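You operate a simulated robot arm through the tools that you are given. There is no shell and no other tool.

You are at the controls of a simulated robot arm. One attempt, no reset.

JOB
Set the air box to 6 bar, blow the can marked lot bulb clean, then give it the round test.
Fine: feeler arm on; the can stays in the black dish; the others stay in the narrow tray. Set down upright: what you pick out.
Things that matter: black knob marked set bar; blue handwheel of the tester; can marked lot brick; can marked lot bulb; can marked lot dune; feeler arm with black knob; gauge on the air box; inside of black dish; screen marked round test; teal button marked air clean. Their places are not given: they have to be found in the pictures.

The check looks at the end state, three seconds after you hand in, the way a careful person would. Anything else that was tipped, shoved, dropped, spilled or broken makes it a failure.

ROBOT AND FRAMES
A 7-joint arm with a two-finger parallel gripper, fixed in place. Base frame: the origin is at the foot of the arm, x ahead of it, y to its left, z up. Lengths are in m, angles in rad, forces in N, time in s.
Its first joint turns from -2.304 to 2.304 rad. Payload 3.91 kg.
Tool frame: the origin (TCP) lies between the finger pads and is the grasp point; the fingertips stand 0.03 m ahead of it; z points along the fingers, y is the line along which they close. The gripper opens to 0.11 m. The fingers are 0.02 m wide and 0.01 m thick; the gripper's body (0.048 by 0.112 m) begins 0.055 m behind the TCP.
Orientation is that of the tool frame in the base frame, as a unit quaternion [x, y, z, w]. With the fingers straight down and closing along the base's y, the tool's x points along the base's -x, its y along +y and its z along -z.

CONTROLS
- The arm moves only by the tool nudge_tool. Its argument "moves" is a list of rows, each a list of 7 numbers: the opening, from 0 (shut) to 1 (fully open), then the shift along the tool's x, y, z in m, then the turn, a rotation vector about the tool's x, y, z in degrees. In form: [[grip, tx, ty, tz, rx, ry, rz], ...]. A call has 1 to 20 rows; each row shifts and turns the commanded pose from where the row before left it, along the tool's axes as they then stand. A row lasts 0.2 s, in which the tool goes at most 0.05 m and 0.15 rad; a call with a longer step from one row to the next is refused whole, and so is a gripper value outside its range. Where a pose cannot be reached the arm comes as near as it can. A force on the tool above 40 N (or 10 N above the force at the start of the call, whichever is more), or a blocked arm, ends the call early, and 0.2 s more pass. The fingers move at their own pace (about 0.108 m/s each) and stop on an object; they squeeze with about 33 N. The grip force told is the motor's: it shows also when the fingers shut on nothing. Time passes only in rows, and 0.2 s behind the last, so rows that do not move let the fingers close. The reply holds the time, the measured pose of the TCP, the force on the tool along the base axes, the opening and the grip force, in the units named above and with some noise, with the torque about the TCP (base axes, N m) and any sound that the robot's microphone picked up, and new pictures: "show" is both (left out), scene, wrist or none.
- Cameras (640 x 400 px; columns grow to the right, rows downward): "scene" is fixed at [0.4, 0.4993, 1.7257]; the picture's right is [0.92, 0.40, 0.00], its down [0.38, -0.87, -0.30] and it looks along [-0.12, 0.28, -0.95] (base axes); focal length 311 px, centre (320, 200). "wrist" rides on the gripper at [0.072, 0.017, -0.103] in the tool frame; the picture's right is [-0.23, 0.97, 0.00], its down [-0.76, -0.18, -0.62] and it looks along [-0.61, -0.14, 0.78] (tool axes); focal length 222 px, centre (320, 200).
- locate(camera, pixels): for up to 12 pixels [column, row] of the newest picture of that camera ("zoom" is the newest enlarged one), the place [x, y, z] in the base frame of the surface seen there, good to about 0.002 m. It takes no simulated time.
- close_up(camera, box): a new picture of the part [left, top, right, bottom] of that camera's present view, enlarged. It takes no simulated time.
- close_job(): hands the job in; it is judged then, once.

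Open the gripper and draw the arm clear of the work before you hand the job in, unless the task says otherwise.

The tools are called after "Call:" by a JSON object that holds its "method" and its "body". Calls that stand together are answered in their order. nudge_tool: Moves the arm, as the interface text tells. Its arguments: {"type":"object","properties":{"moves":{"type":"array","items":{"type":"array","items":{"type":"number"}}},"show":{"type":"string","enum":["both","scene","wrist","none"]}},"required":["moves"]} The other tools are called the same way: locate (camera, pixels) gives the place of the surface under pixels of a picture; close_up (camera, box) takes an enlarged picture of a part of a camera's view; close_job () hands the job in.

At the start:

```text
t: 0.0
position: [0.1779, 0.6611, 1.313]
ee_rot: [0.001, 1.0, 0.0, 0.0]
wrist_force: [0.1, 0.9, 0.0]
ft_torque: [0.0, -0.01, -0.01]
width: 0.1098
finger_force: 0.0
```

scene: 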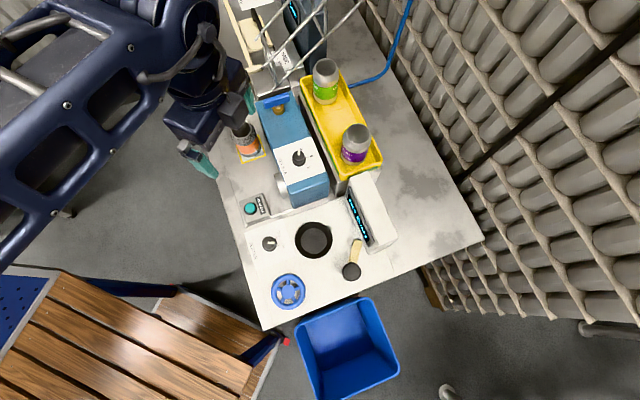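
wrist: 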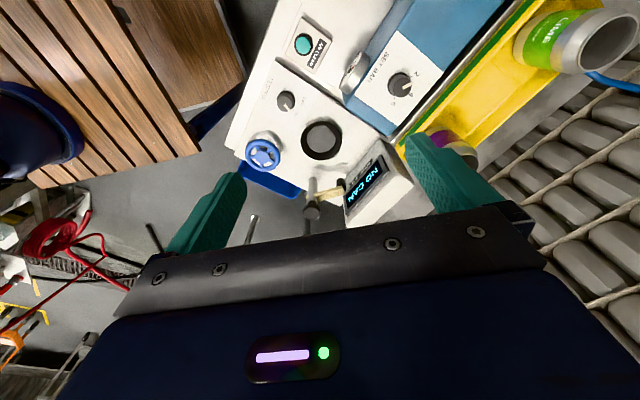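

The scene shows the tester with the blue handwheel (288,291), black dish (314,240), screen (358,218), air box (295,150), and cans at (325,80), (355,143) and (245,140). I take enlarged views to read the labels.

Call:
{"method": "close_up", "body": {"camera": "scene", "box": [220, 50, 400, 190]}}

Call:
{"method": "close_up", "body": {"camera": "scene", "box": [220, 180, 420, 320]}}

Call:
{"method": "close_up", "body": {"camera": "wrist", "box": [220, 0, 480, 230]}}

Call:
{"method": "locate", "body": {"camera": "scene", "pixels": [[325, 66], [355, 132], [243, 132], [299, 156], [251, 208], [314, 240], [269, 243], [288, 291], [351, 271], [357, 245], [358, 218], [281, 183]]}}

```text
2.86 times, centred on (310, 120) of scene
```

zoom: 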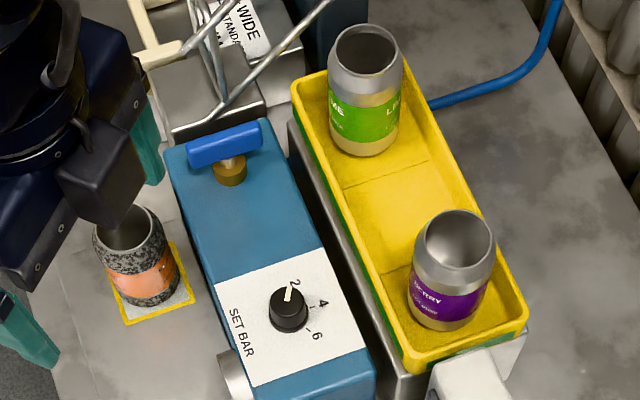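

```text
2.86 times, centred on (320, 250) of scene
```

zoom: 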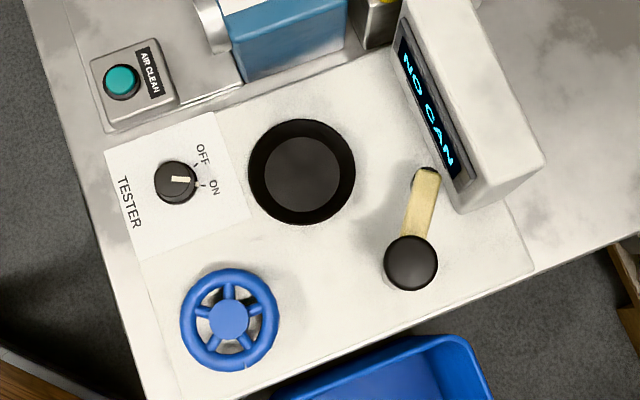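

```text
1.74 times, centred on (350, 115) of wrist
```

zoom: 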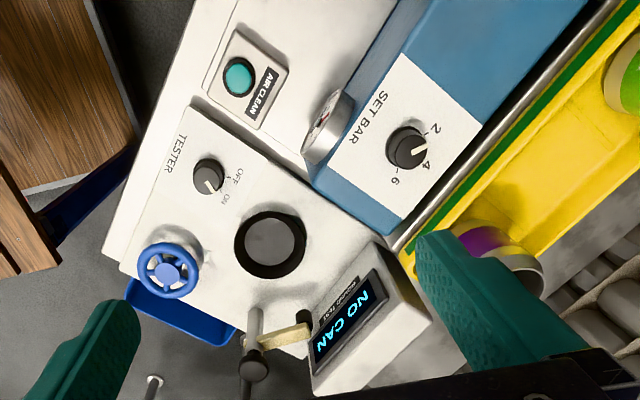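

```text
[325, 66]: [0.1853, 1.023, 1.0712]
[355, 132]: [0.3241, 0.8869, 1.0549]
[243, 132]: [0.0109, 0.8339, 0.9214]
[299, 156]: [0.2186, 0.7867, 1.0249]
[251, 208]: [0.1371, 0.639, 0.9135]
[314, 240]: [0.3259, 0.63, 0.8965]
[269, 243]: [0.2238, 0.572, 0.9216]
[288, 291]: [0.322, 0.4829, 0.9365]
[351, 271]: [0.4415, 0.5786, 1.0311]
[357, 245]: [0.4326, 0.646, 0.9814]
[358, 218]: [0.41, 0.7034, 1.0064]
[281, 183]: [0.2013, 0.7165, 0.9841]
```

The can labels have small print, so I zoom tighter on each can and the background rack.

Call:
{"method": "close_up", "body": {"camera": "scene", "box": [305, 50, 345, 110]}}

Call:
{"method": "close_up", "body": {"camera": "scene", "box": [335, 120, 375, 170]}}

Call:
{"method": "close_up", "body": {"camera": "scene", "box": [225, 115, 275, 165]}}

Call:
{"method": "close_up", "body": {"camera": "scene", "box": [215, 0, 355, 90]}}

Call:
{"method": "close_up", "body": {"camera": "wrist", "box": [330, 40, 420, 110]}}

Call:
{"method": "close_up", "body": {"camera": "wrist", "box": [500, 0, 640, 90]}}

Call:
{"method": "close_up", "body": {"camera": "wrist", "box": [300, 130, 400, 230]}}

```text
6.67 times, centred on (325, 80) of scene
```

zoom: 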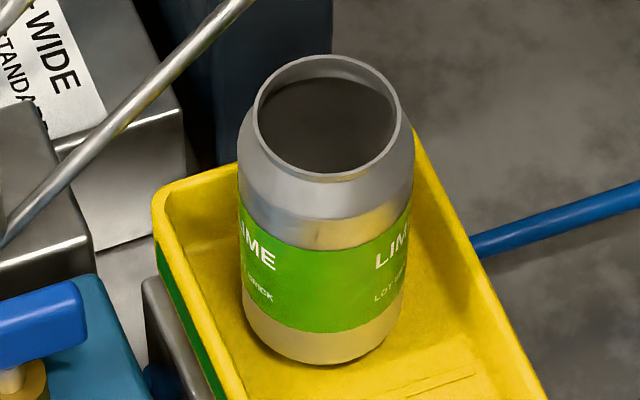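

```text
8.00 times, centred on (355, 145) of scene
```

zoom: 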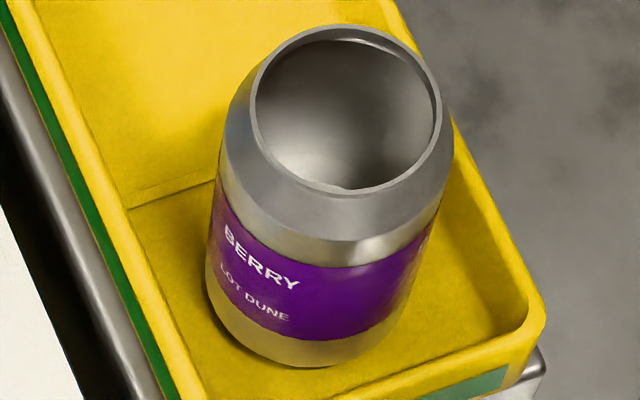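

```text
8.00 times, centred on (250, 140) of scene
```

zoom: 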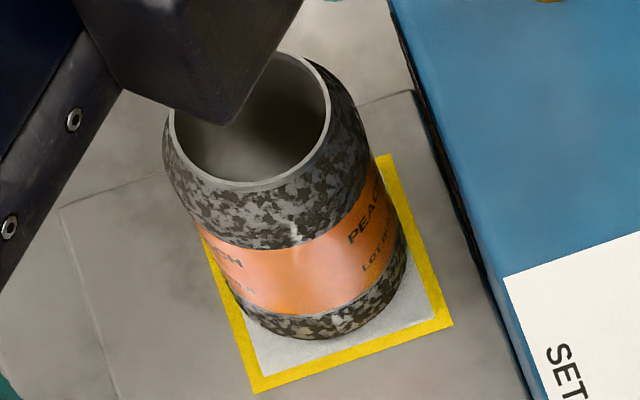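

```text
4.44 times, centred on (285, 45) of scene
```

zoom: 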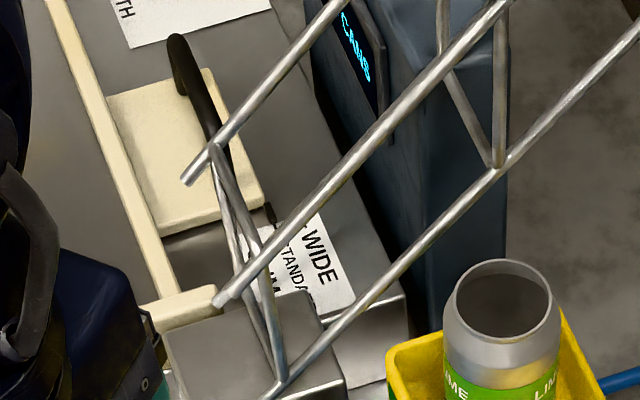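

```text
5.71 times, centred on (375, 75) of wrist
```

zoom: 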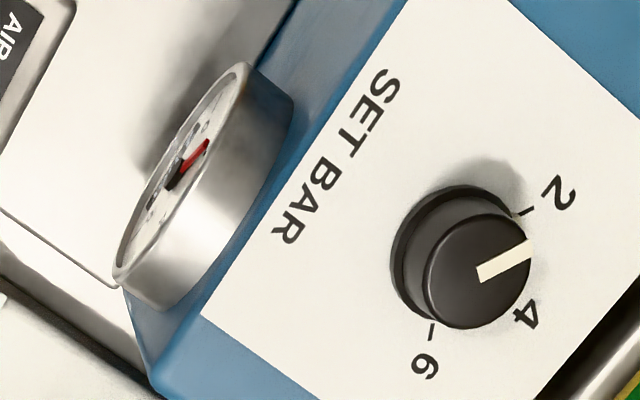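

```text
4.44 times, centred on (570, 45) of wrist
```

zoom: 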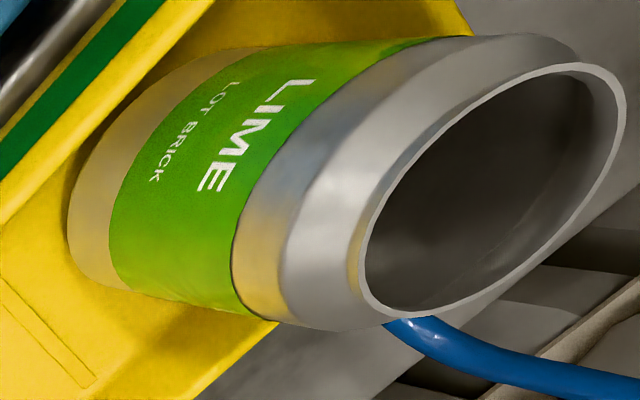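

```text
4.00 times, centred on (350, 180) of wrist
```

zoom: 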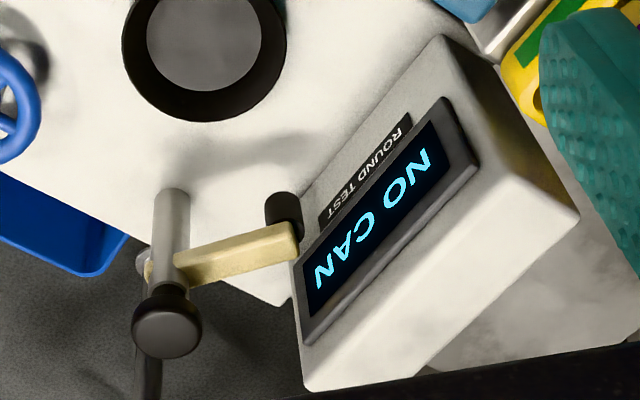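

The orange PEACH can at (245,140) reads "LOT B…", probably BULB, since LIME is lot brick and BERRY is lot dune. I look closer at that label, the tester switch and the gauge.

Call:
{"method": "close_up", "body": {"camera": "scene", "box": [245, 135, 265, 155]}}

Call:
{"method": "close_up", "body": {"camera": "scene", "box": [245, 220, 305, 260]}}

Call:
{"method": "close_up", "body": {"camera": "wrist", "box": [240, 60, 330, 180]}}

Call:
{"method": "close_up", "body": {"camera": "wrist", "box": [330, 40, 380, 110]}}

Call:
{"method": "close_up", "body": {"camera": "scene", "box": [330, 180, 400, 290]}}

```text
16.00 times, centred on (255, 145) of scene
```

zoom: 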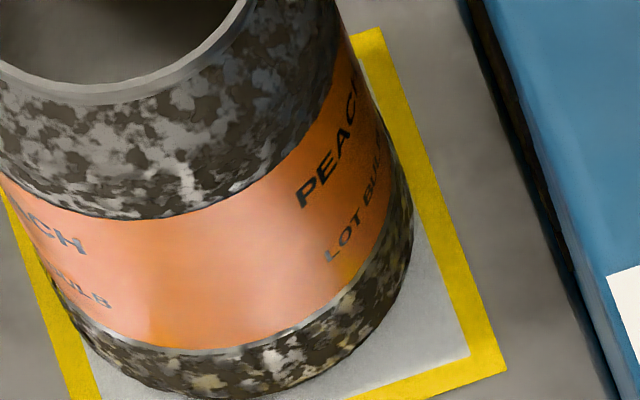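

```text
10.00 times, centred on (275, 240) of scene
```

zoom: 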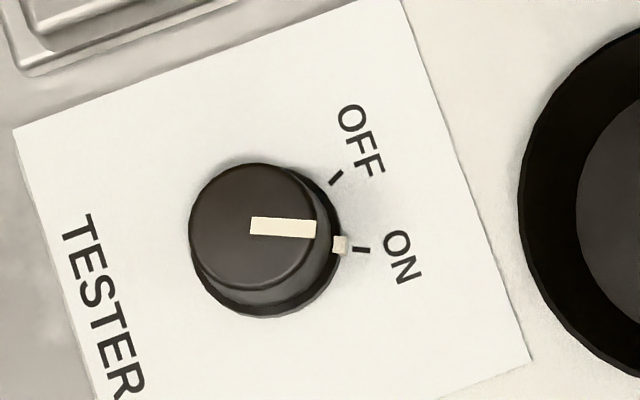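

```text
3.33 times, centred on (285, 120) of wrist
```

zoom: 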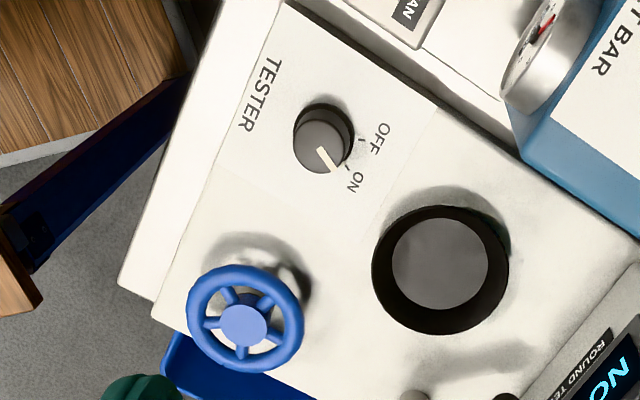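

```text
5.71 times, centred on (355, 75) of wrist
```

zoom: 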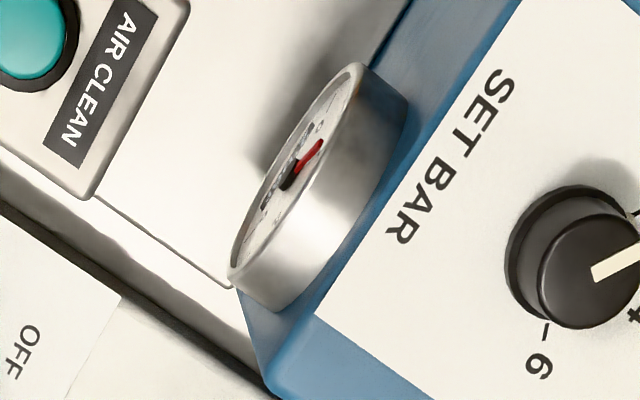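

```text
3.64 times, centred on (365, 235) of scene
```

zoom: 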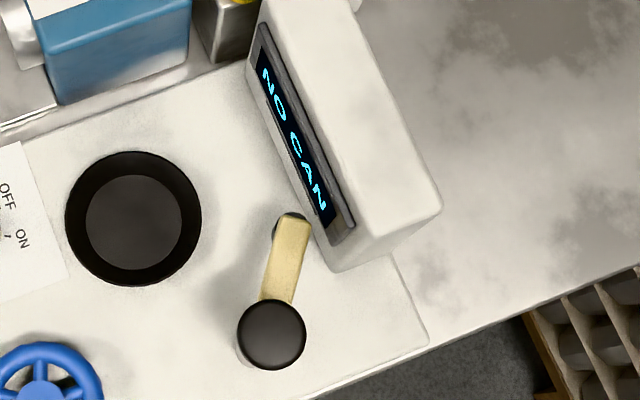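

Confirmed: the orange can is lot BULB, it already stands on the yellow-bordered spot, and the tester switch points to ON. I now locate features of the air box panel, the handwheel, the dish and the arm.

Call:
{"method": "close_up", "body": {"camera": "scene", "box": [270, 130, 330, 170]}}

Call:
{"method": "locate", "body": {"camera": "scene", "pixels": [[274, 150], [313, 138], [288, 183], [327, 176], [258, 103], [290, 95], [320, 202], [299, 152], [299, 160], [295, 156], [303, 156], [285, 180]]}}

Call:
{"method": "locate", "body": {"camera": "scene", "pixels": [[314, 222], [314, 258], [296, 240], [332, 240], [314, 244], [351, 264], [351, 278], [344, 271], [358, 271], [354, 258], [359, 241], [340, 260]]}}

Call:
{"method": "locate", "body": {"camera": "scene", "pixels": [[288, 275], [288, 307], [273, 291], [304, 291], [288, 292], [297, 283], [252, 204], [252, 213], [248, 208], [256, 208], [240, 200], [268, 215]]}}

Call:
{"method": "locate", "body": {"camera": "scene", "pixels": [[240, 126], [252, 133], [243, 138], [248, 130], [245, 137], [249, 155], [262, 150], [265, 154], [258, 148], [240, 170], [255, 170], [275, 103]]}}

```text
10.00 times, centred on (300, 150) of scene
```

zoom: 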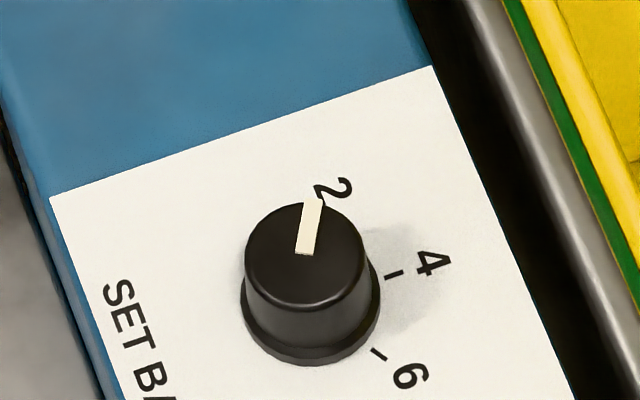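

```text
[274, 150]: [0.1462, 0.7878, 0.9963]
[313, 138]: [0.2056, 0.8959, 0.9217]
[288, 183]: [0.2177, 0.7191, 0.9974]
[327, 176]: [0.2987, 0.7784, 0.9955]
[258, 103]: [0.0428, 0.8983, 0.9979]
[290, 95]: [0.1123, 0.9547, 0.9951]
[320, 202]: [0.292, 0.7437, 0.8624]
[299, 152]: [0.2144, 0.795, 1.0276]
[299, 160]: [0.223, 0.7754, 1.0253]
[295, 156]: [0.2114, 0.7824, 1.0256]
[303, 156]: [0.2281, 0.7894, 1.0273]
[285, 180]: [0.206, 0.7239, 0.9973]
```

```text
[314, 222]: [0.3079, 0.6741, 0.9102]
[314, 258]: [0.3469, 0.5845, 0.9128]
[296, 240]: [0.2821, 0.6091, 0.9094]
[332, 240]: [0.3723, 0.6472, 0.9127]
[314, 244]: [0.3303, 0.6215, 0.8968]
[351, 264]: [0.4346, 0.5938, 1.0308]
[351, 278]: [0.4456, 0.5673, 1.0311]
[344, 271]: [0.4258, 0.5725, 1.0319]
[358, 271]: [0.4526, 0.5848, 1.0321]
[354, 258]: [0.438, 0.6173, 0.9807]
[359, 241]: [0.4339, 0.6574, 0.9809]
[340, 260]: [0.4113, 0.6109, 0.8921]
```

```text
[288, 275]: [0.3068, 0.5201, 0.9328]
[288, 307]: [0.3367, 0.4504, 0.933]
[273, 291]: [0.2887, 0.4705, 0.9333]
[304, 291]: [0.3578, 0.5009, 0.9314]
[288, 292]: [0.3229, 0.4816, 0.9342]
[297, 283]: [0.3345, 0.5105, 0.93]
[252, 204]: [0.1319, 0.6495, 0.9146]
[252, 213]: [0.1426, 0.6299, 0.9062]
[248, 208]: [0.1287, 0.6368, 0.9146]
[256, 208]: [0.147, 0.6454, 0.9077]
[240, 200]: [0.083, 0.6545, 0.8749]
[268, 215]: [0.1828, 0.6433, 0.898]
```

```text
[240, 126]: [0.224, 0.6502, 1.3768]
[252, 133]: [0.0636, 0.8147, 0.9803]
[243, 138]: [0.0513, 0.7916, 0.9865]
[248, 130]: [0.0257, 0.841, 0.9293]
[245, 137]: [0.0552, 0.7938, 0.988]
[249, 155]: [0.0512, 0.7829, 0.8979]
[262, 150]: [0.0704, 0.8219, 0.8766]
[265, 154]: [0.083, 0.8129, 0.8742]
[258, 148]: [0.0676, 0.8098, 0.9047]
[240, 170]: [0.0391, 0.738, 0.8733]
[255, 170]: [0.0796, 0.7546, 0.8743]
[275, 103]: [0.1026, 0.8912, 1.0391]
```

The set-bar knob top is centred at about (298.6,155.7), i.e. (0.2185,0.786,1.026), and must turn about 120° clockwise from 2 to 6. I move above it and pre-turn the gripper about 60° anticlockwise.

Call:
{"method": "nudge_tool", "body": {"moves": [[0.6, -0.0081, 0.025, 0.03, 0, 0, 0], [0.6, -0.0081, 0.025, 0.03, 0, 0, 0], [0.6, -0.0081, 0.025, 0.03, 0, 0, 0], [0.6, -0.0081, 0.025, 0.03, 0, 0, 0], [0.6, -0.0081, 0.025, 0.03, 0, 0, 0], [0.6, 0, 0, 0, 0, 0, -8.5], [0.6, 0, 0, 0, 0, 0, -8.5], [0.6, 0, 0, 0, 0, 0, -8.5], [0.6, 0, 0, 0, 0, 0, -8.5], [0.6, 0, 0, 0, 0, 0, -8.5], [0.6, 0, 0, 0, 0, 0, -8.5], [0.6, 0, 0, 0, 0, 0, -8.5]]}}

```text
t: 2.6
position: [0.2176, 0.786, 1.1631]
ee_rot: [-0.497, 0.868, -0.001, 0.001]
wrist_force: [-0.5, 0.1, -0.3]
ft_torque: [0.0, -0.02, -0.02]
width: 0.0659
finger_force: 0.1
```

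scene: 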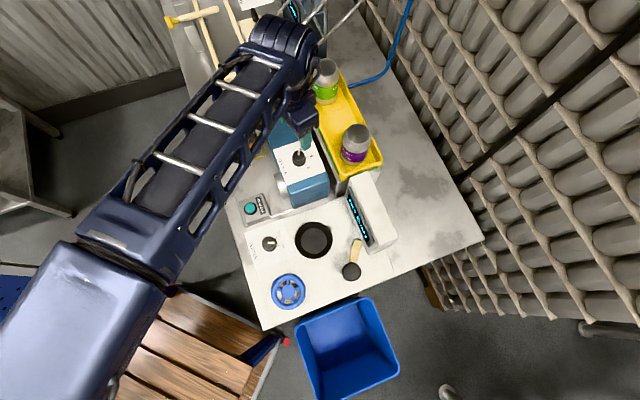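
wrist: 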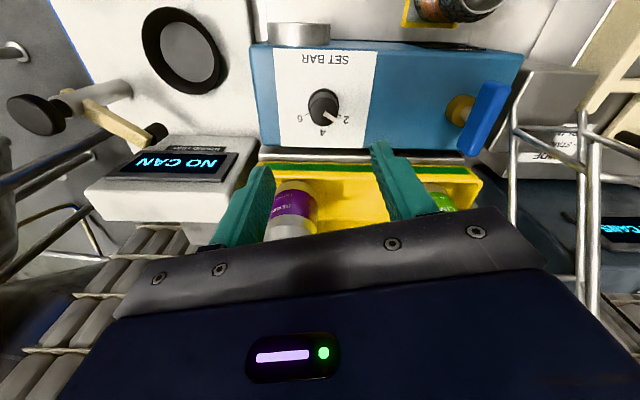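

The gripper is above the knob, which appears at (322,105) in the wrist view. I enlarge it to measure the ticks and pointer.

Call:
{"method": "close_up", "body": {"camera": "wrist", "box": [270, 40, 390, 150]}}

Call:
{"method": "close_up", "body": {"camera": "scene", "box": [270, 130, 330, 170]}}

```text
3.64 times, centred on (330, 95) of wrist
```

zoom: 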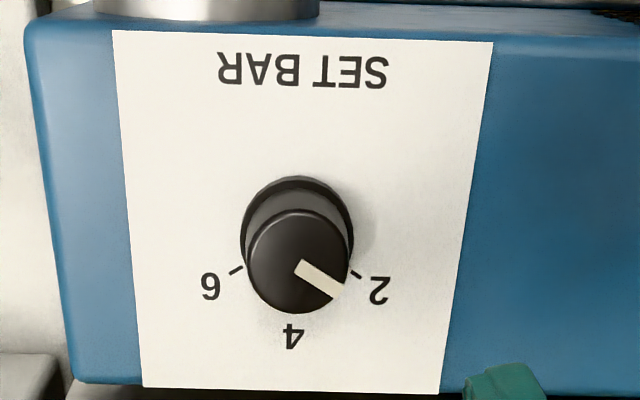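

```text
10.00 times, centred on (300, 150) of scene
```

zoom: 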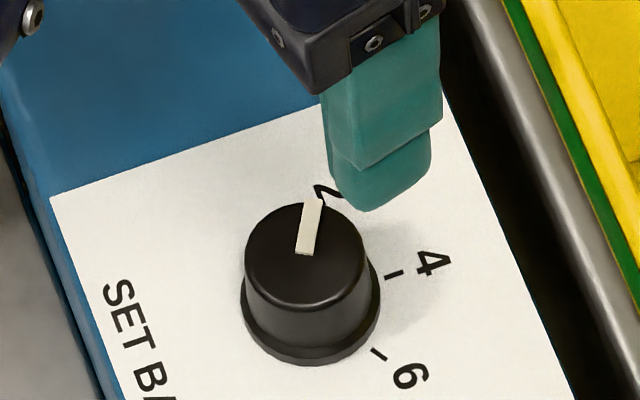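

I locate the ticks, pointer and knob top in both pictures.

Call:
{"method": "locate", "body": {"camera": "zoom", "pixels": [[393, 274], [379, 354], [313, 205], [304, 247], [252, 255], [358, 255], [306, 210], [306, 305]]}}

Call:
{"method": "locate", "body": {"camera": "wrist", "pixels": [[339.9, 115.6], [306.9, 114.2], [333.5, 119.5], [325, 113], [312, 114], [336, 114], [324, 124], [324, 103]]}}

```text
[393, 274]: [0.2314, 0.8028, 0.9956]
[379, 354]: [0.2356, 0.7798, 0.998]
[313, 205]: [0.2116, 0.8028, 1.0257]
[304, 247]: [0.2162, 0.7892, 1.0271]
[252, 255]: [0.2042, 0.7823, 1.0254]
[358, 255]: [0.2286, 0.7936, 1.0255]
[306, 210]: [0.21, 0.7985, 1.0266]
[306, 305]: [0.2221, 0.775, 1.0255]
```

```text
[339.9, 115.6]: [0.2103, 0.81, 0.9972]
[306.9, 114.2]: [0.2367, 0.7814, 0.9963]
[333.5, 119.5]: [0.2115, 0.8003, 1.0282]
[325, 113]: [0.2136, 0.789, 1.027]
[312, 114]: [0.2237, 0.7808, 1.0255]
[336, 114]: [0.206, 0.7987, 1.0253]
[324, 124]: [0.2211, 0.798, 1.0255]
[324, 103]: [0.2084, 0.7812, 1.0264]
```

The knob centre is (0.216,0.788) with the 2 and 6 ticks about ±61° off the 4 tick. I correct by a couple of millimetres, go down so the fingertips are just above the panel, and close.

Call:
{"method": "nudge_tool", "body": {"moves": [[0.6, -0.0009, 0.0024, 0.043, 0, 0, 0], [0.6, 0, 0, 0.043, 0, 0, 0], [0.6, 0, 0, 0.041, 0, 0, 0], [0.6, 0, 0, 0, 0, 0, 0], [0, 0, 0, 0, 0, 0, 0], [0, 0, 0, 0, 0, 0, 0], [0, 0, 0, 0, 0, 0, 0]]}}

```text
t: 4.2
position: [0.2159, 0.7894, 1.0341]
ee_rot: [-0.497, 0.868, 0.0, 0.0]
wrist_force: [-1.9, 2.8, -3.3]
ft_torque: [0.47, -0.07, -0.01]
width: 0.031
finger_force: 44.8
```

scene: 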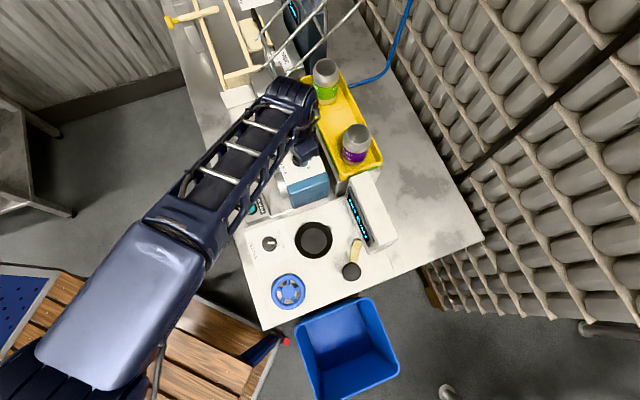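
wrist: 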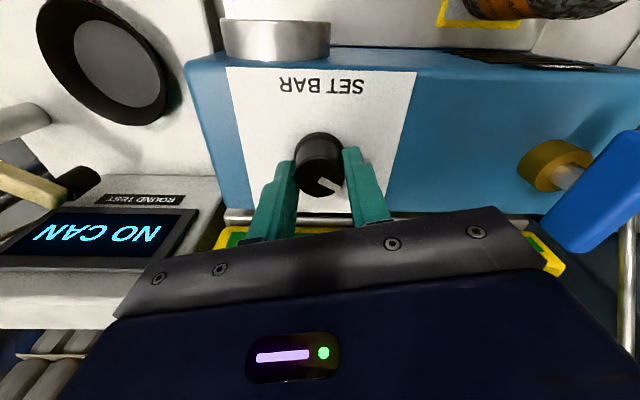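

The fingers hold the knob (width 0.031, knob between them at (320,165)). I turn it 60° clockwise and check.

Call:
{"method": "nudge_tool", "body": {"moves": [[0, 0, 0, 0, 0, 0, 7.5], [0, 0, 0, 0, 0, 0, 7.5], [0, 0, 0, 0, 0, 0, 7.5], [0, 0, 0, 0, 0, 0, 7.5], [0, 0, 0, 0, 0, 0, 7.5], [0, 0, 0, 0, 0, 0, 7.5], [0, 0, 0, 0, 0, 0, 7.5], [0, 0, 0, 0, 0, 0, 7.5]]}}

```text
t: 6.0
position: [0.2168, 0.7888, 1.0344]
ee_rot: [0.005, 1.0, -0.001, 0.0]
wrist_force: [-9.2, -1.0, -23.1]
ft_torque: [-0.09, 0.82, 0.02]
width: 0.031
finger_force: 45.1
```

scene: 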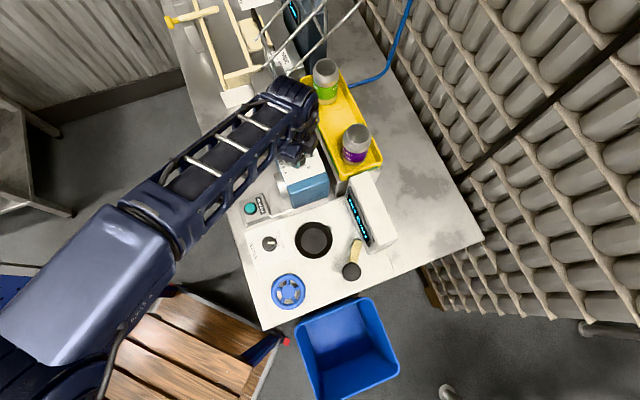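
wrist: 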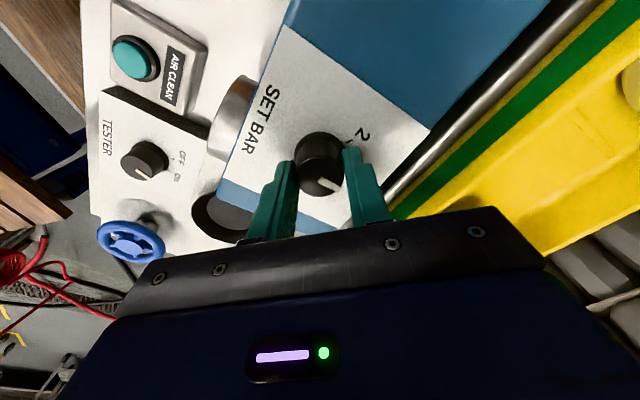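

The knob turned with the gripper (the pointer keeps its position relative to the fingers, and the 2 mark is now exposed at (362,135)). I continue for 60° more.

Call:
{"method": "nudge_tool", "body": {"moves": [[0, 0, 0, 0, 0, 0, 7.5], [0, 0, 0, 0, 0, 0, 7.5], [0, 0, 0, 0, 0, 0, 7.5], [0, 0, 0, 0, 0, 0, 7.5], [0, 0, 0, 0, 0, 0, 7.5], [0, 0, 0, 0, 0, 0, 7.5], [0, 0, 0, 0, 0, 0, 7.5], [0, 0, 0, 0, 0, 0, 7.5]]}}

Call:
{"method": "close_up", "body": {"camera": "wrist", "box": [200, 60, 440, 210]}}

```text
t: 7.3
position: [0.2155, 0.788, 1.0355]
ee_rot: [0.338, 0.941, -0.001, 0.0]
wrist_force: [-2.7, 0.5, 0.7]
ft_torque: [-0.18, -0.33, 0.0]
width: 0.0311
finger_force: 45.6
stopped in row 6: the force on the tool passed its limit at 40 N (the readings are from after the stop); the commanded pose is now the measured one
```

scene: 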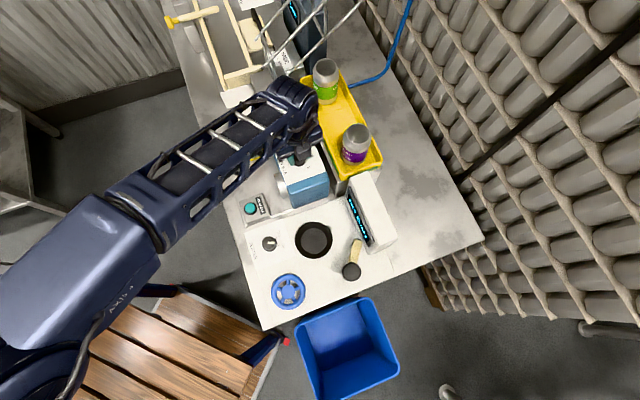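
wrist: 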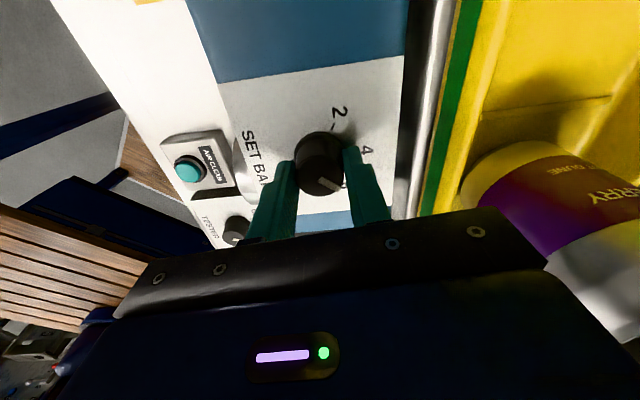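

```text
2.67 times, centred on (320, 135) of wrist
```

zoom: 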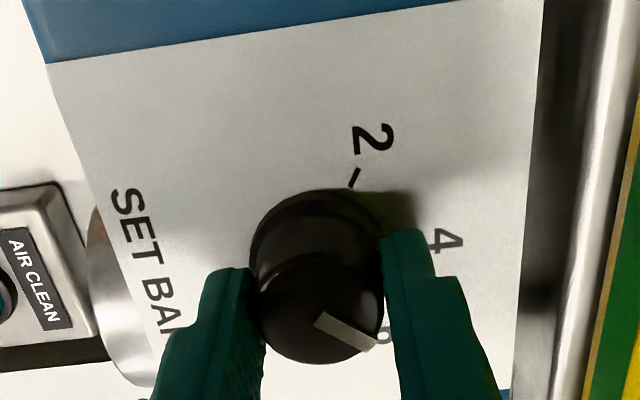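

The call stopped on force at about 100° of turn; the forces have relaxed now. I locate the pointer ends to see how far it still is from the 6 tick.

Call:
{"method": "locate", "body": {"camera": "zoom", "pixels": [[320, 320], [372, 347], [262, 310], [380, 320], [355, 178]]}}

```text
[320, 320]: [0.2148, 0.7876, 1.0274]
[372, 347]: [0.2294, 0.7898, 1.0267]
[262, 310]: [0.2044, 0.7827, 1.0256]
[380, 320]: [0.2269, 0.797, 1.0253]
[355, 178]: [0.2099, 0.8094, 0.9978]
```

The pointer stands at about 9° and the 6 tick at about −19°, so roughly 27° remains. I turn on in smaller steps.

Call:
{"method": "nudge_tool", "body": {"moves": [[0, 0, 0, 0, 0, 0, 5], [0, 0, 0, 0, 0, 0, 5], [0, 0, 0, 0, 0, 0, 5], [0, 0, 0, 0, 0, 0, 5]]}}

Call:
{"method": "close_up", "body": {"camera": "wrist", "box": [200, 60, 440, 210]}}

```text
t: 8.3
position: [0.2177, 0.7883, 1.0344]
ee_rot: [0.496, 0.868, -0.001, -0.001]
wrist_force: [-9.4, -10.3, -4.7]
ft_torque: [-0.01, 0.56, 0.01]
width: 0.031
finger_force: 45.0
```

scene: 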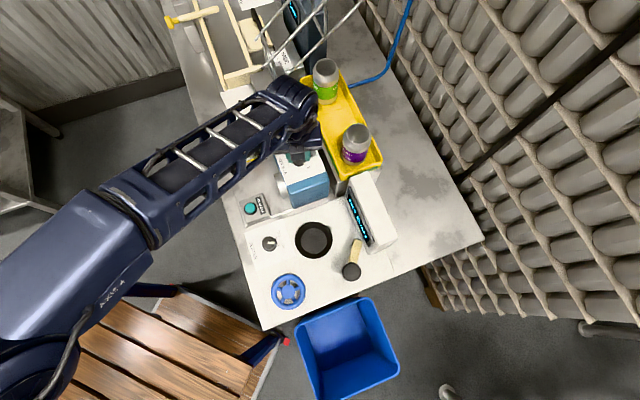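
wrist: 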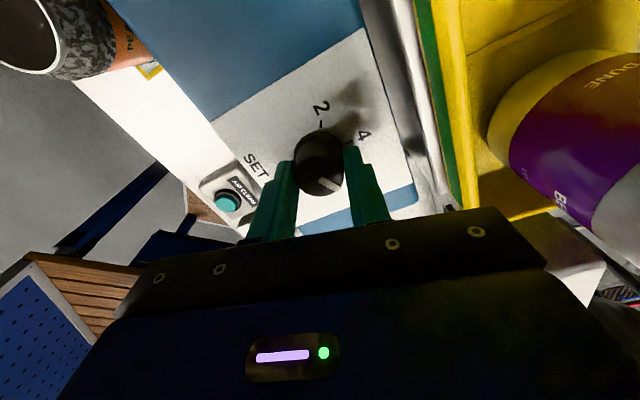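

```text
2.67 times, centred on (320, 135) of wrist
```

zoom: 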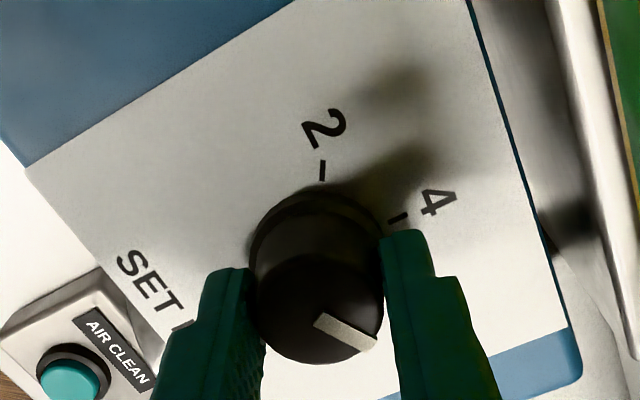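

Turned about 120° so far; the pointer is near −11°. I turn 6° more, release, lift off and look at the pointer and the gauge.

Call:
{"method": "nudge_tool", "body": {"moves": [[0, 0, 0, 0, 0, 0, 3], [0, 0, 0, 0, 0, 0, 3], [0, 0, 0, 0, 0, 0, 0], [0.6, 0, 0, 0, 0, 0, 0], [0.6, 0, 0, 0, 0, 0, 0], [0.6, 0, 0, -0.03, 0, 0, 0], [0.6, 0, 0, -0.04, 0, 0, 0], [0.6, 0, 0, -0.04, 0, 0, 0]]}}

Call:
{"method": "close_up", "body": {"camera": "wrist", "box": [200, 30, 440, 180]}}

Call:
{"method": "close_up", "body": {"camera": "scene", "box": [260, 130, 340, 210]}}

```text
t: 10.1
position: [0.2146, 0.7874, 1.1432]
ee_rot: [0.541, 0.841, -0.001, 0.001]
wrist_force: [-0.4, 0.4, 0.2]
ft_torque: [-0.04, 0.03, 0.02]
width: 0.066
finger_force: 0.0
```

scene: 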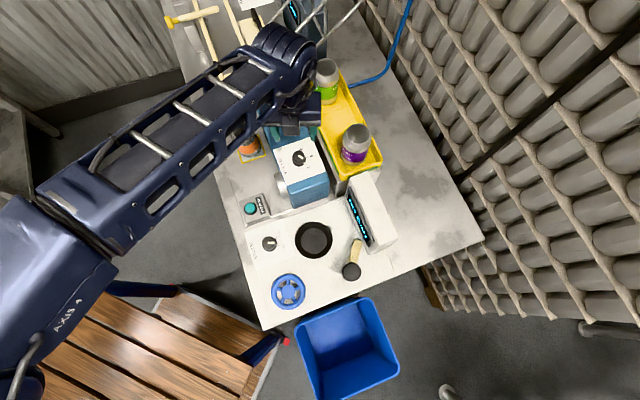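
wrist: 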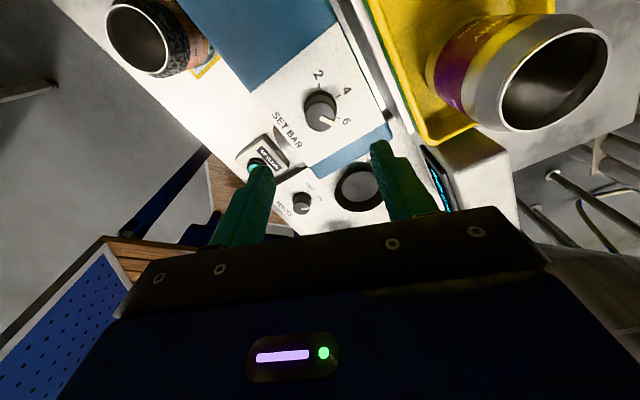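

```text
2.67 times, centred on (320, 105) of wrist
```

zoom: 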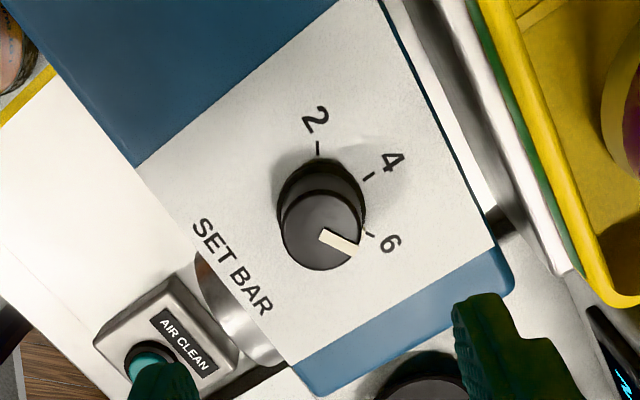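

```text
5.00 times, centred on (300, 170) of scene
```

zoom: 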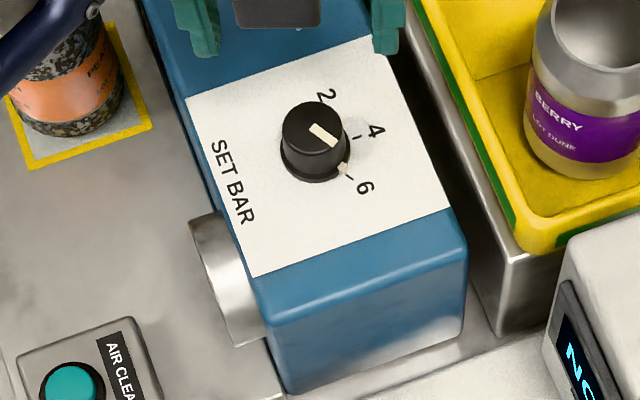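

The pointer's flange mark sits close to the 6 tick. I zoom on it, then carry the gripper over to the teal button, turning so the wrist camera faces the gauge.

Call:
{"method": "close_up", "body": {"camera": "scene", "box": [288, 145, 318, 170]}}

Call:
{"method": "nudge_tool", "body": {"moves": [[0.6, -0.0247, -0.0332, 0.0, 0, 0, 0], [0.6, -0.0247, -0.0332, 0.01, 0, 0, 0], [0.6, -0.0247, -0.0332, 0.015, 0, 0, 0], [0.6, -0.0247, -0.0332, 0.015, 0, 0, 0], [0.2, 0, 0, 0, 0, 0, -8.46], [0, 0, 0, 0, 0, 0, -8.46], [0, 0, 0, 0, 0, 0, -8.46], [0, 0, 0, 0, 0, 0, -8.46], [0, 0, 0, 0, 0, 0, -8.46], [0, 0, 0, 0, 0, 0, -8.46], [0, 0, 0, 0, 0, 0, -8.46], [0, 0, 0, 0, 0, 0, -8.46], [0, 0, 0, 0, 0, 0, -8.46], [0, 0, 0, 0, 0, 0, -8.46], [0, 0, 0, 0, 0, 0, -8.46], [0, 0, 0, 0, 0, 0, -8.46], [0, 0, 0, 0, 0, 0, -8.46]]}}

```text
16.00 times, centred on (303, 158) of scene
```

zoom: 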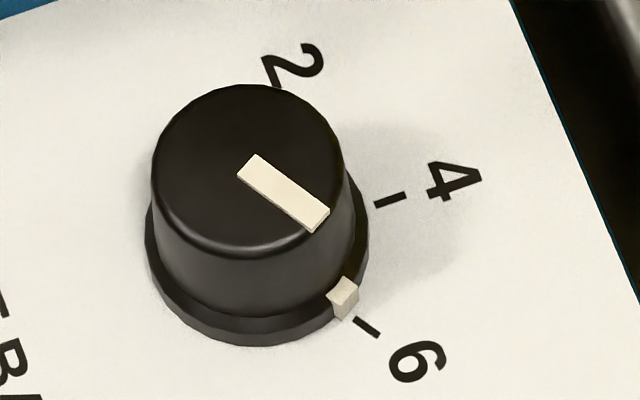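

```text
t: 13.7
position: [0.1362, 0.6428, 1.1037]
ee_rot: [-0.379, 0.925, -0.001, -0.001]
wrist_force: [0.3, -0.4, 0.2]
ft_torque: [-0.05, 0.02, 0.04]
width: 0.0
finger_force: 33.2
```

scene: 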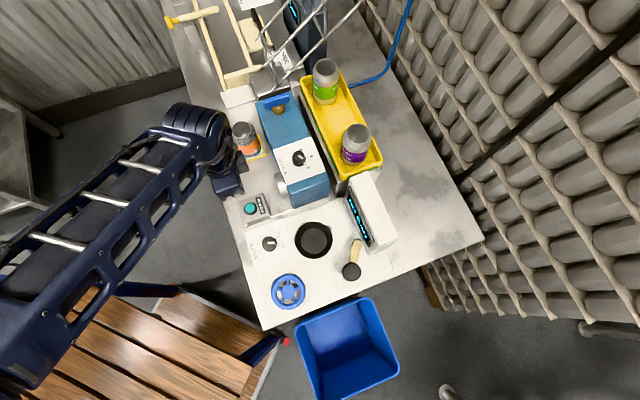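
wrist: 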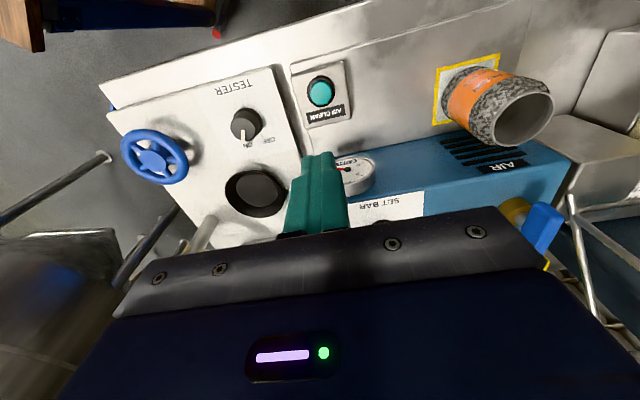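

The flange mark is lined up with the 6 tick. The gauge shows at (355,175), partly behind the finger, so I zoom in on it.

Call:
{"method": "close_up", "body": {"camera": "wrist", "box": [330, 145, 390, 205]}}

Call:
{"method": "close_up", "body": {"camera": "wrist", "box": [410, 40, 590, 180]}}

Call:
{"method": "close_up", "body": {"camera": "scene", "box": [225, 180, 345, 310]}}

```text
6.67 times, centred on (360, 175) of wrist
```

zoom: 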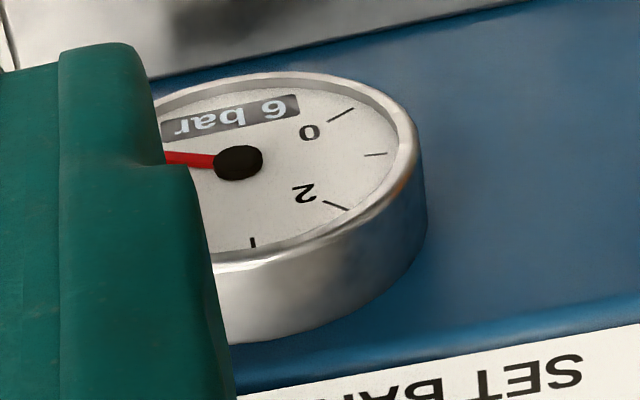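

```text
2.86 times, centred on (500, 110) of wrist
```

zoom: 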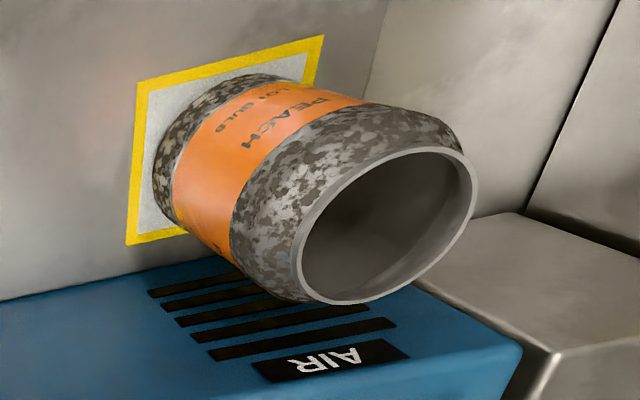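

```text
3.08 times, centred on (285, 245) of scene
```

zoom: 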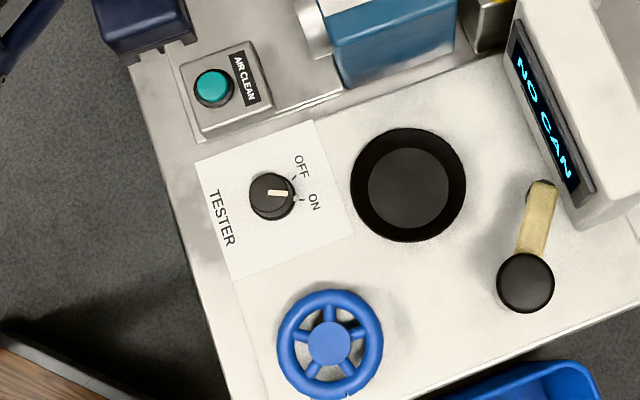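

The gauge reads "6 bar". Next I locate the teal button's centre (zoom (213,86)) and press it with the shut fingers.

Call:
{"method": "locate", "body": {"camera": "zoom", "pixels": [[213, 84], [200, 84], [226, 84], [213, 72], [213, 97], [190, 60], [255, 100], [232, 70]]}}

Call:
{"method": "locate", "body": {"camera": "wrist", "pixels": [[321, 93], [314, 93], [328, 93], [340, 90]]}}

```text
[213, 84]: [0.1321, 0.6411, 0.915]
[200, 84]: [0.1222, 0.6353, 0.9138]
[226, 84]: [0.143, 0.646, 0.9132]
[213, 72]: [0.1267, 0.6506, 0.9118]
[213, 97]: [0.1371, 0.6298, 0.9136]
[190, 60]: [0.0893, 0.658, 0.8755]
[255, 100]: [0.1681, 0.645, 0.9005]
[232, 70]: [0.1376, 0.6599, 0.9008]
```

```text
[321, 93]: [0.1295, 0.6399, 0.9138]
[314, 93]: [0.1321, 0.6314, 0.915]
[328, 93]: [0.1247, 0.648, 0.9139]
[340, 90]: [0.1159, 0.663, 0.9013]
```

Button centre is (0.1315,0.640) with its top at z≈0.9145. I centre over it and descend until just above, then press gently.

Call:
{"method": "nudge_tool", "body": {"moves": [[0, 0.0053, 0.0013, 0.0375, 0, 0, 0], [0, 0, 0, 0.0375, 0, 0, 0], [0, 0, 0, 0.0375, 0, 0, 0], [0, 0, 0, 0.0375, 0, 0, 0], [0, 0, 0, 0.004, 0, 0, 0], [0, 0, 0, 0.004, 0, 0, 0], [0, 0, 0, 0.003, 0, 0, 0], [0, 0, 0, 0.003, 0, 0, 0]]}}

```text
t: 15.5
position: [0.1317, 0.6402, 0.9427]
ee_rot: [-0.379, 0.925, 0.0, -0.001]
wrist_force: [0.2, 0.5, 1.8]
ft_torque: [0.04, -0.02, -0.01]
width: 0.0
finger_force: 33.2
heard: click
```

scene: 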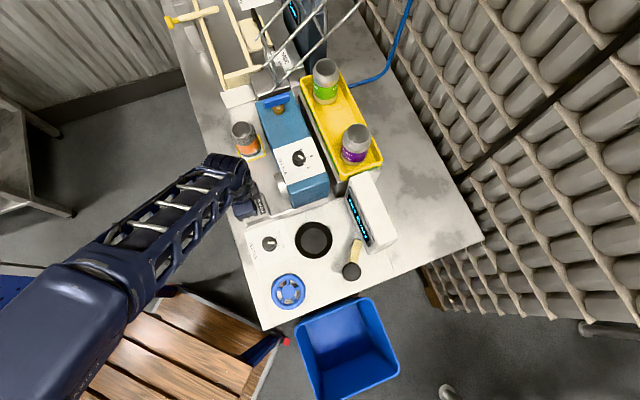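
wrist: 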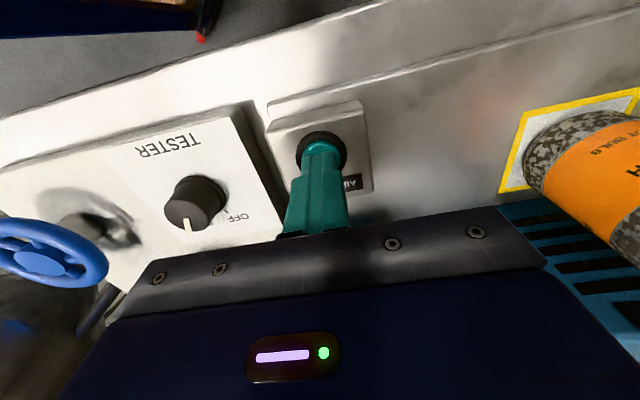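

A click was heard and the fingertips rest on the button. I hold it a moment and look at the can.

Call:
{"method": "nudge_tool", "body": {"moves": [[0, 0, 0, 0.001, 0, 0, 0], [0, 0, 0, 0, 0, 0, 0], [0, 0, 0, 0, 0, 0, 0], [0, 0, 0, 0, 0, 0, 0], [0, 0, 0, 0, 0, 0, 0], [0, 0, 0, 0, 0, 0, 0], [0, 0, 0, 0, 0, 0, 0], [0, 0, 0, 0, 0, 0, 0]]}}

Call:
{"method": "close_up", "body": {"camera": "scene", "box": [225, 110, 275, 165]}}

```text
t: 17.3
position: [0.1319, 0.64, 0.9413]
ee_rot: [-0.379, 0.925, 0.001, -0.001]
wrist_force: [-0.8, -0.5, 1.6]
ft_torque: [0.03, 0.03, -0.01]
width: 0.0002
finger_force: 33.1
```

scene: 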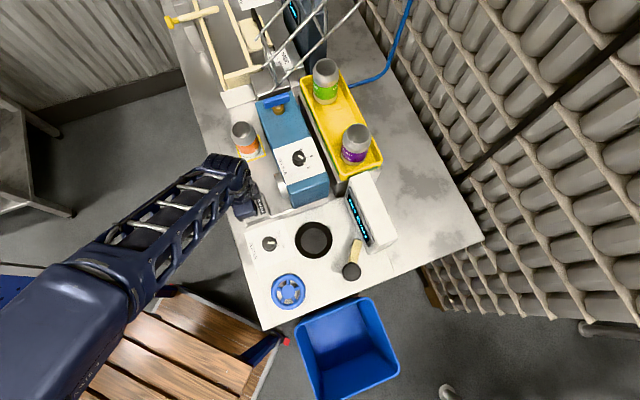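
wrist: 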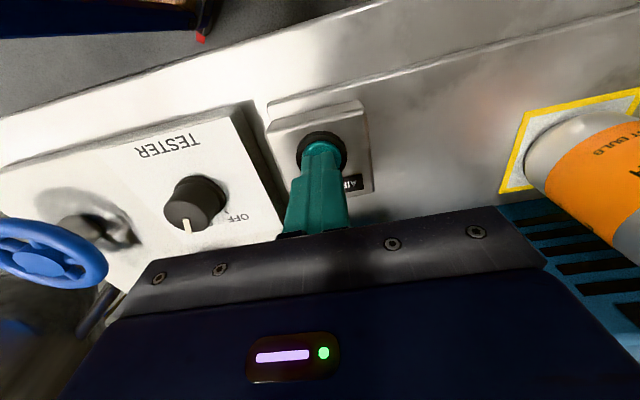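

```text
7.27 times, centred on (250, 138) of scene
```

zoom: 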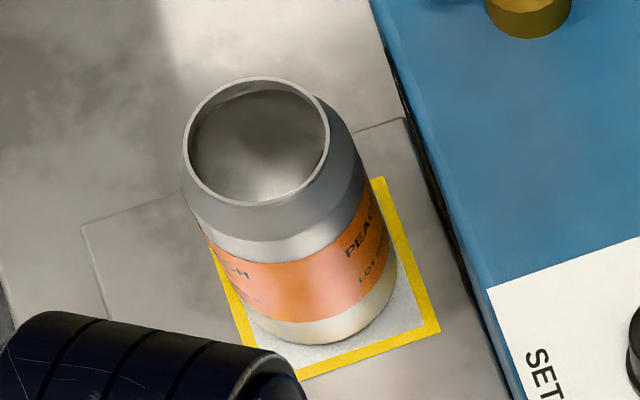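

The specks are gone; the can is clean. I lift off the button and locate the can's rim and base.

Call:
{"method": "nudge_tool", "body": {"moves": [[0, 0, 0, -0.03, 0, 0, 0], [0, 0, 0, -0.045, 0, 0, 0], [0, 0, 0, -0.045, 0, 0, 0], [0, 0, 0, -0.045, 0, 0, 0], [0, 0, 0, -0.03, 0, 0, 0]]}}

Call:
{"method": "close_up", "body": {"camera": "scene", "box": [225, 110, 275, 165]}}

Call:
{"method": "close_up", "body": {"camera": "wrist", "box": [280, 0, 580, 200]}}

Call:
{"method": "locate", "body": {"camera": "scene", "pixels": [[231.7, 130], [250.7, 130.5], [241.5, 121.5], [241.7, 139], [234, 141], [255, 135], [253, 150], [260, 140], [247, 157], [265, 155], [236, 147], [257, 158]]}}

```text
t: 18.5
position: [0.1298, 0.6408, 1.1362]
ee_rot: [-0.379, 0.925, -0.002, -0.001]
wrist_force: [-0.2, -0.4, 0.0]
ft_torque: [-0.02, 0.0, 0.01]
width: 0.0
finger_force: 32.7
```

scene: 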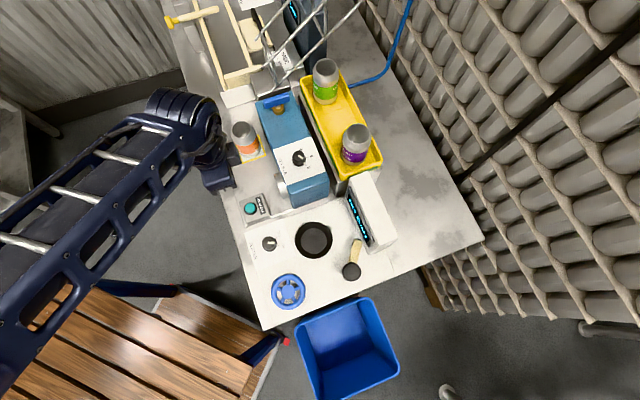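
wrist: 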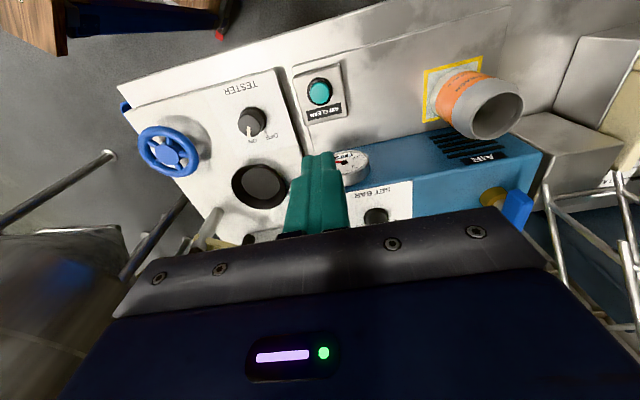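

```text
7.27 times, centred on (250, 138) of scene
```

zoom: 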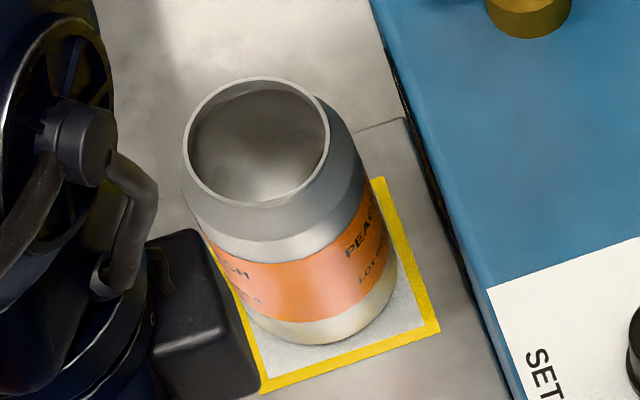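

```text
2.00 times, centred on (430, 100) of wrist
```

zoom: 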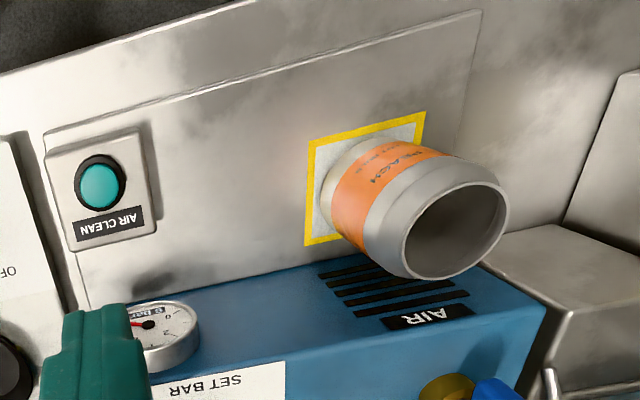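

```text
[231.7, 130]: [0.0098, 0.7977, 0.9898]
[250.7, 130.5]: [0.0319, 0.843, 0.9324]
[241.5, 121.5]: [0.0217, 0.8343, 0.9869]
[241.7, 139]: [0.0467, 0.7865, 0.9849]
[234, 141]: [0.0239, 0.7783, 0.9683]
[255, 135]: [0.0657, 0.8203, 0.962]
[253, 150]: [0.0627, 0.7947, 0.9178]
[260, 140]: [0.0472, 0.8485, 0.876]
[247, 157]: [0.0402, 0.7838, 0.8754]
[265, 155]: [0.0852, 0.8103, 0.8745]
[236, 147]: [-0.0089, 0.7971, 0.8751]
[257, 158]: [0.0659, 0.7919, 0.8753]
```

The can's axis is at about (0.034,0.810), rim z≈0.987, base z≈0.876, body diameter about 0.066. Before gripping I measure the dish precisely and check what stands behind the can.

Call:
{"method": "locate", "body": {"camera": "scene", "pixels": [[238, 95], [230, 100], [245, 88], [250, 98], [225, 108], [232, 115], [245, 105], [255, 115]]}}

Call:
{"method": "close_up", "body": {"camera": "scene", "box": [290, 215, 340, 265]}}

```text
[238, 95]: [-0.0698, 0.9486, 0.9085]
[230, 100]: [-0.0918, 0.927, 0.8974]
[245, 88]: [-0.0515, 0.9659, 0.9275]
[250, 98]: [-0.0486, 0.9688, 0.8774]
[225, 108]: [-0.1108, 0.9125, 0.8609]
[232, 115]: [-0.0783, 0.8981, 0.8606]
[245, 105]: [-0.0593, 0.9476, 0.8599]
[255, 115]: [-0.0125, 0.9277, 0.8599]
```

```text
8.00 times, centred on (315, 240) of scene
```

zoom: 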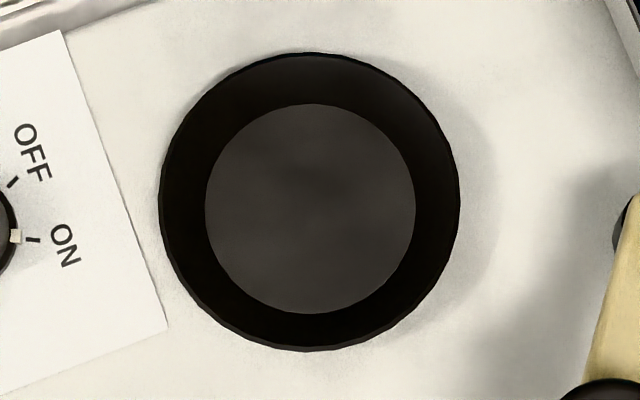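

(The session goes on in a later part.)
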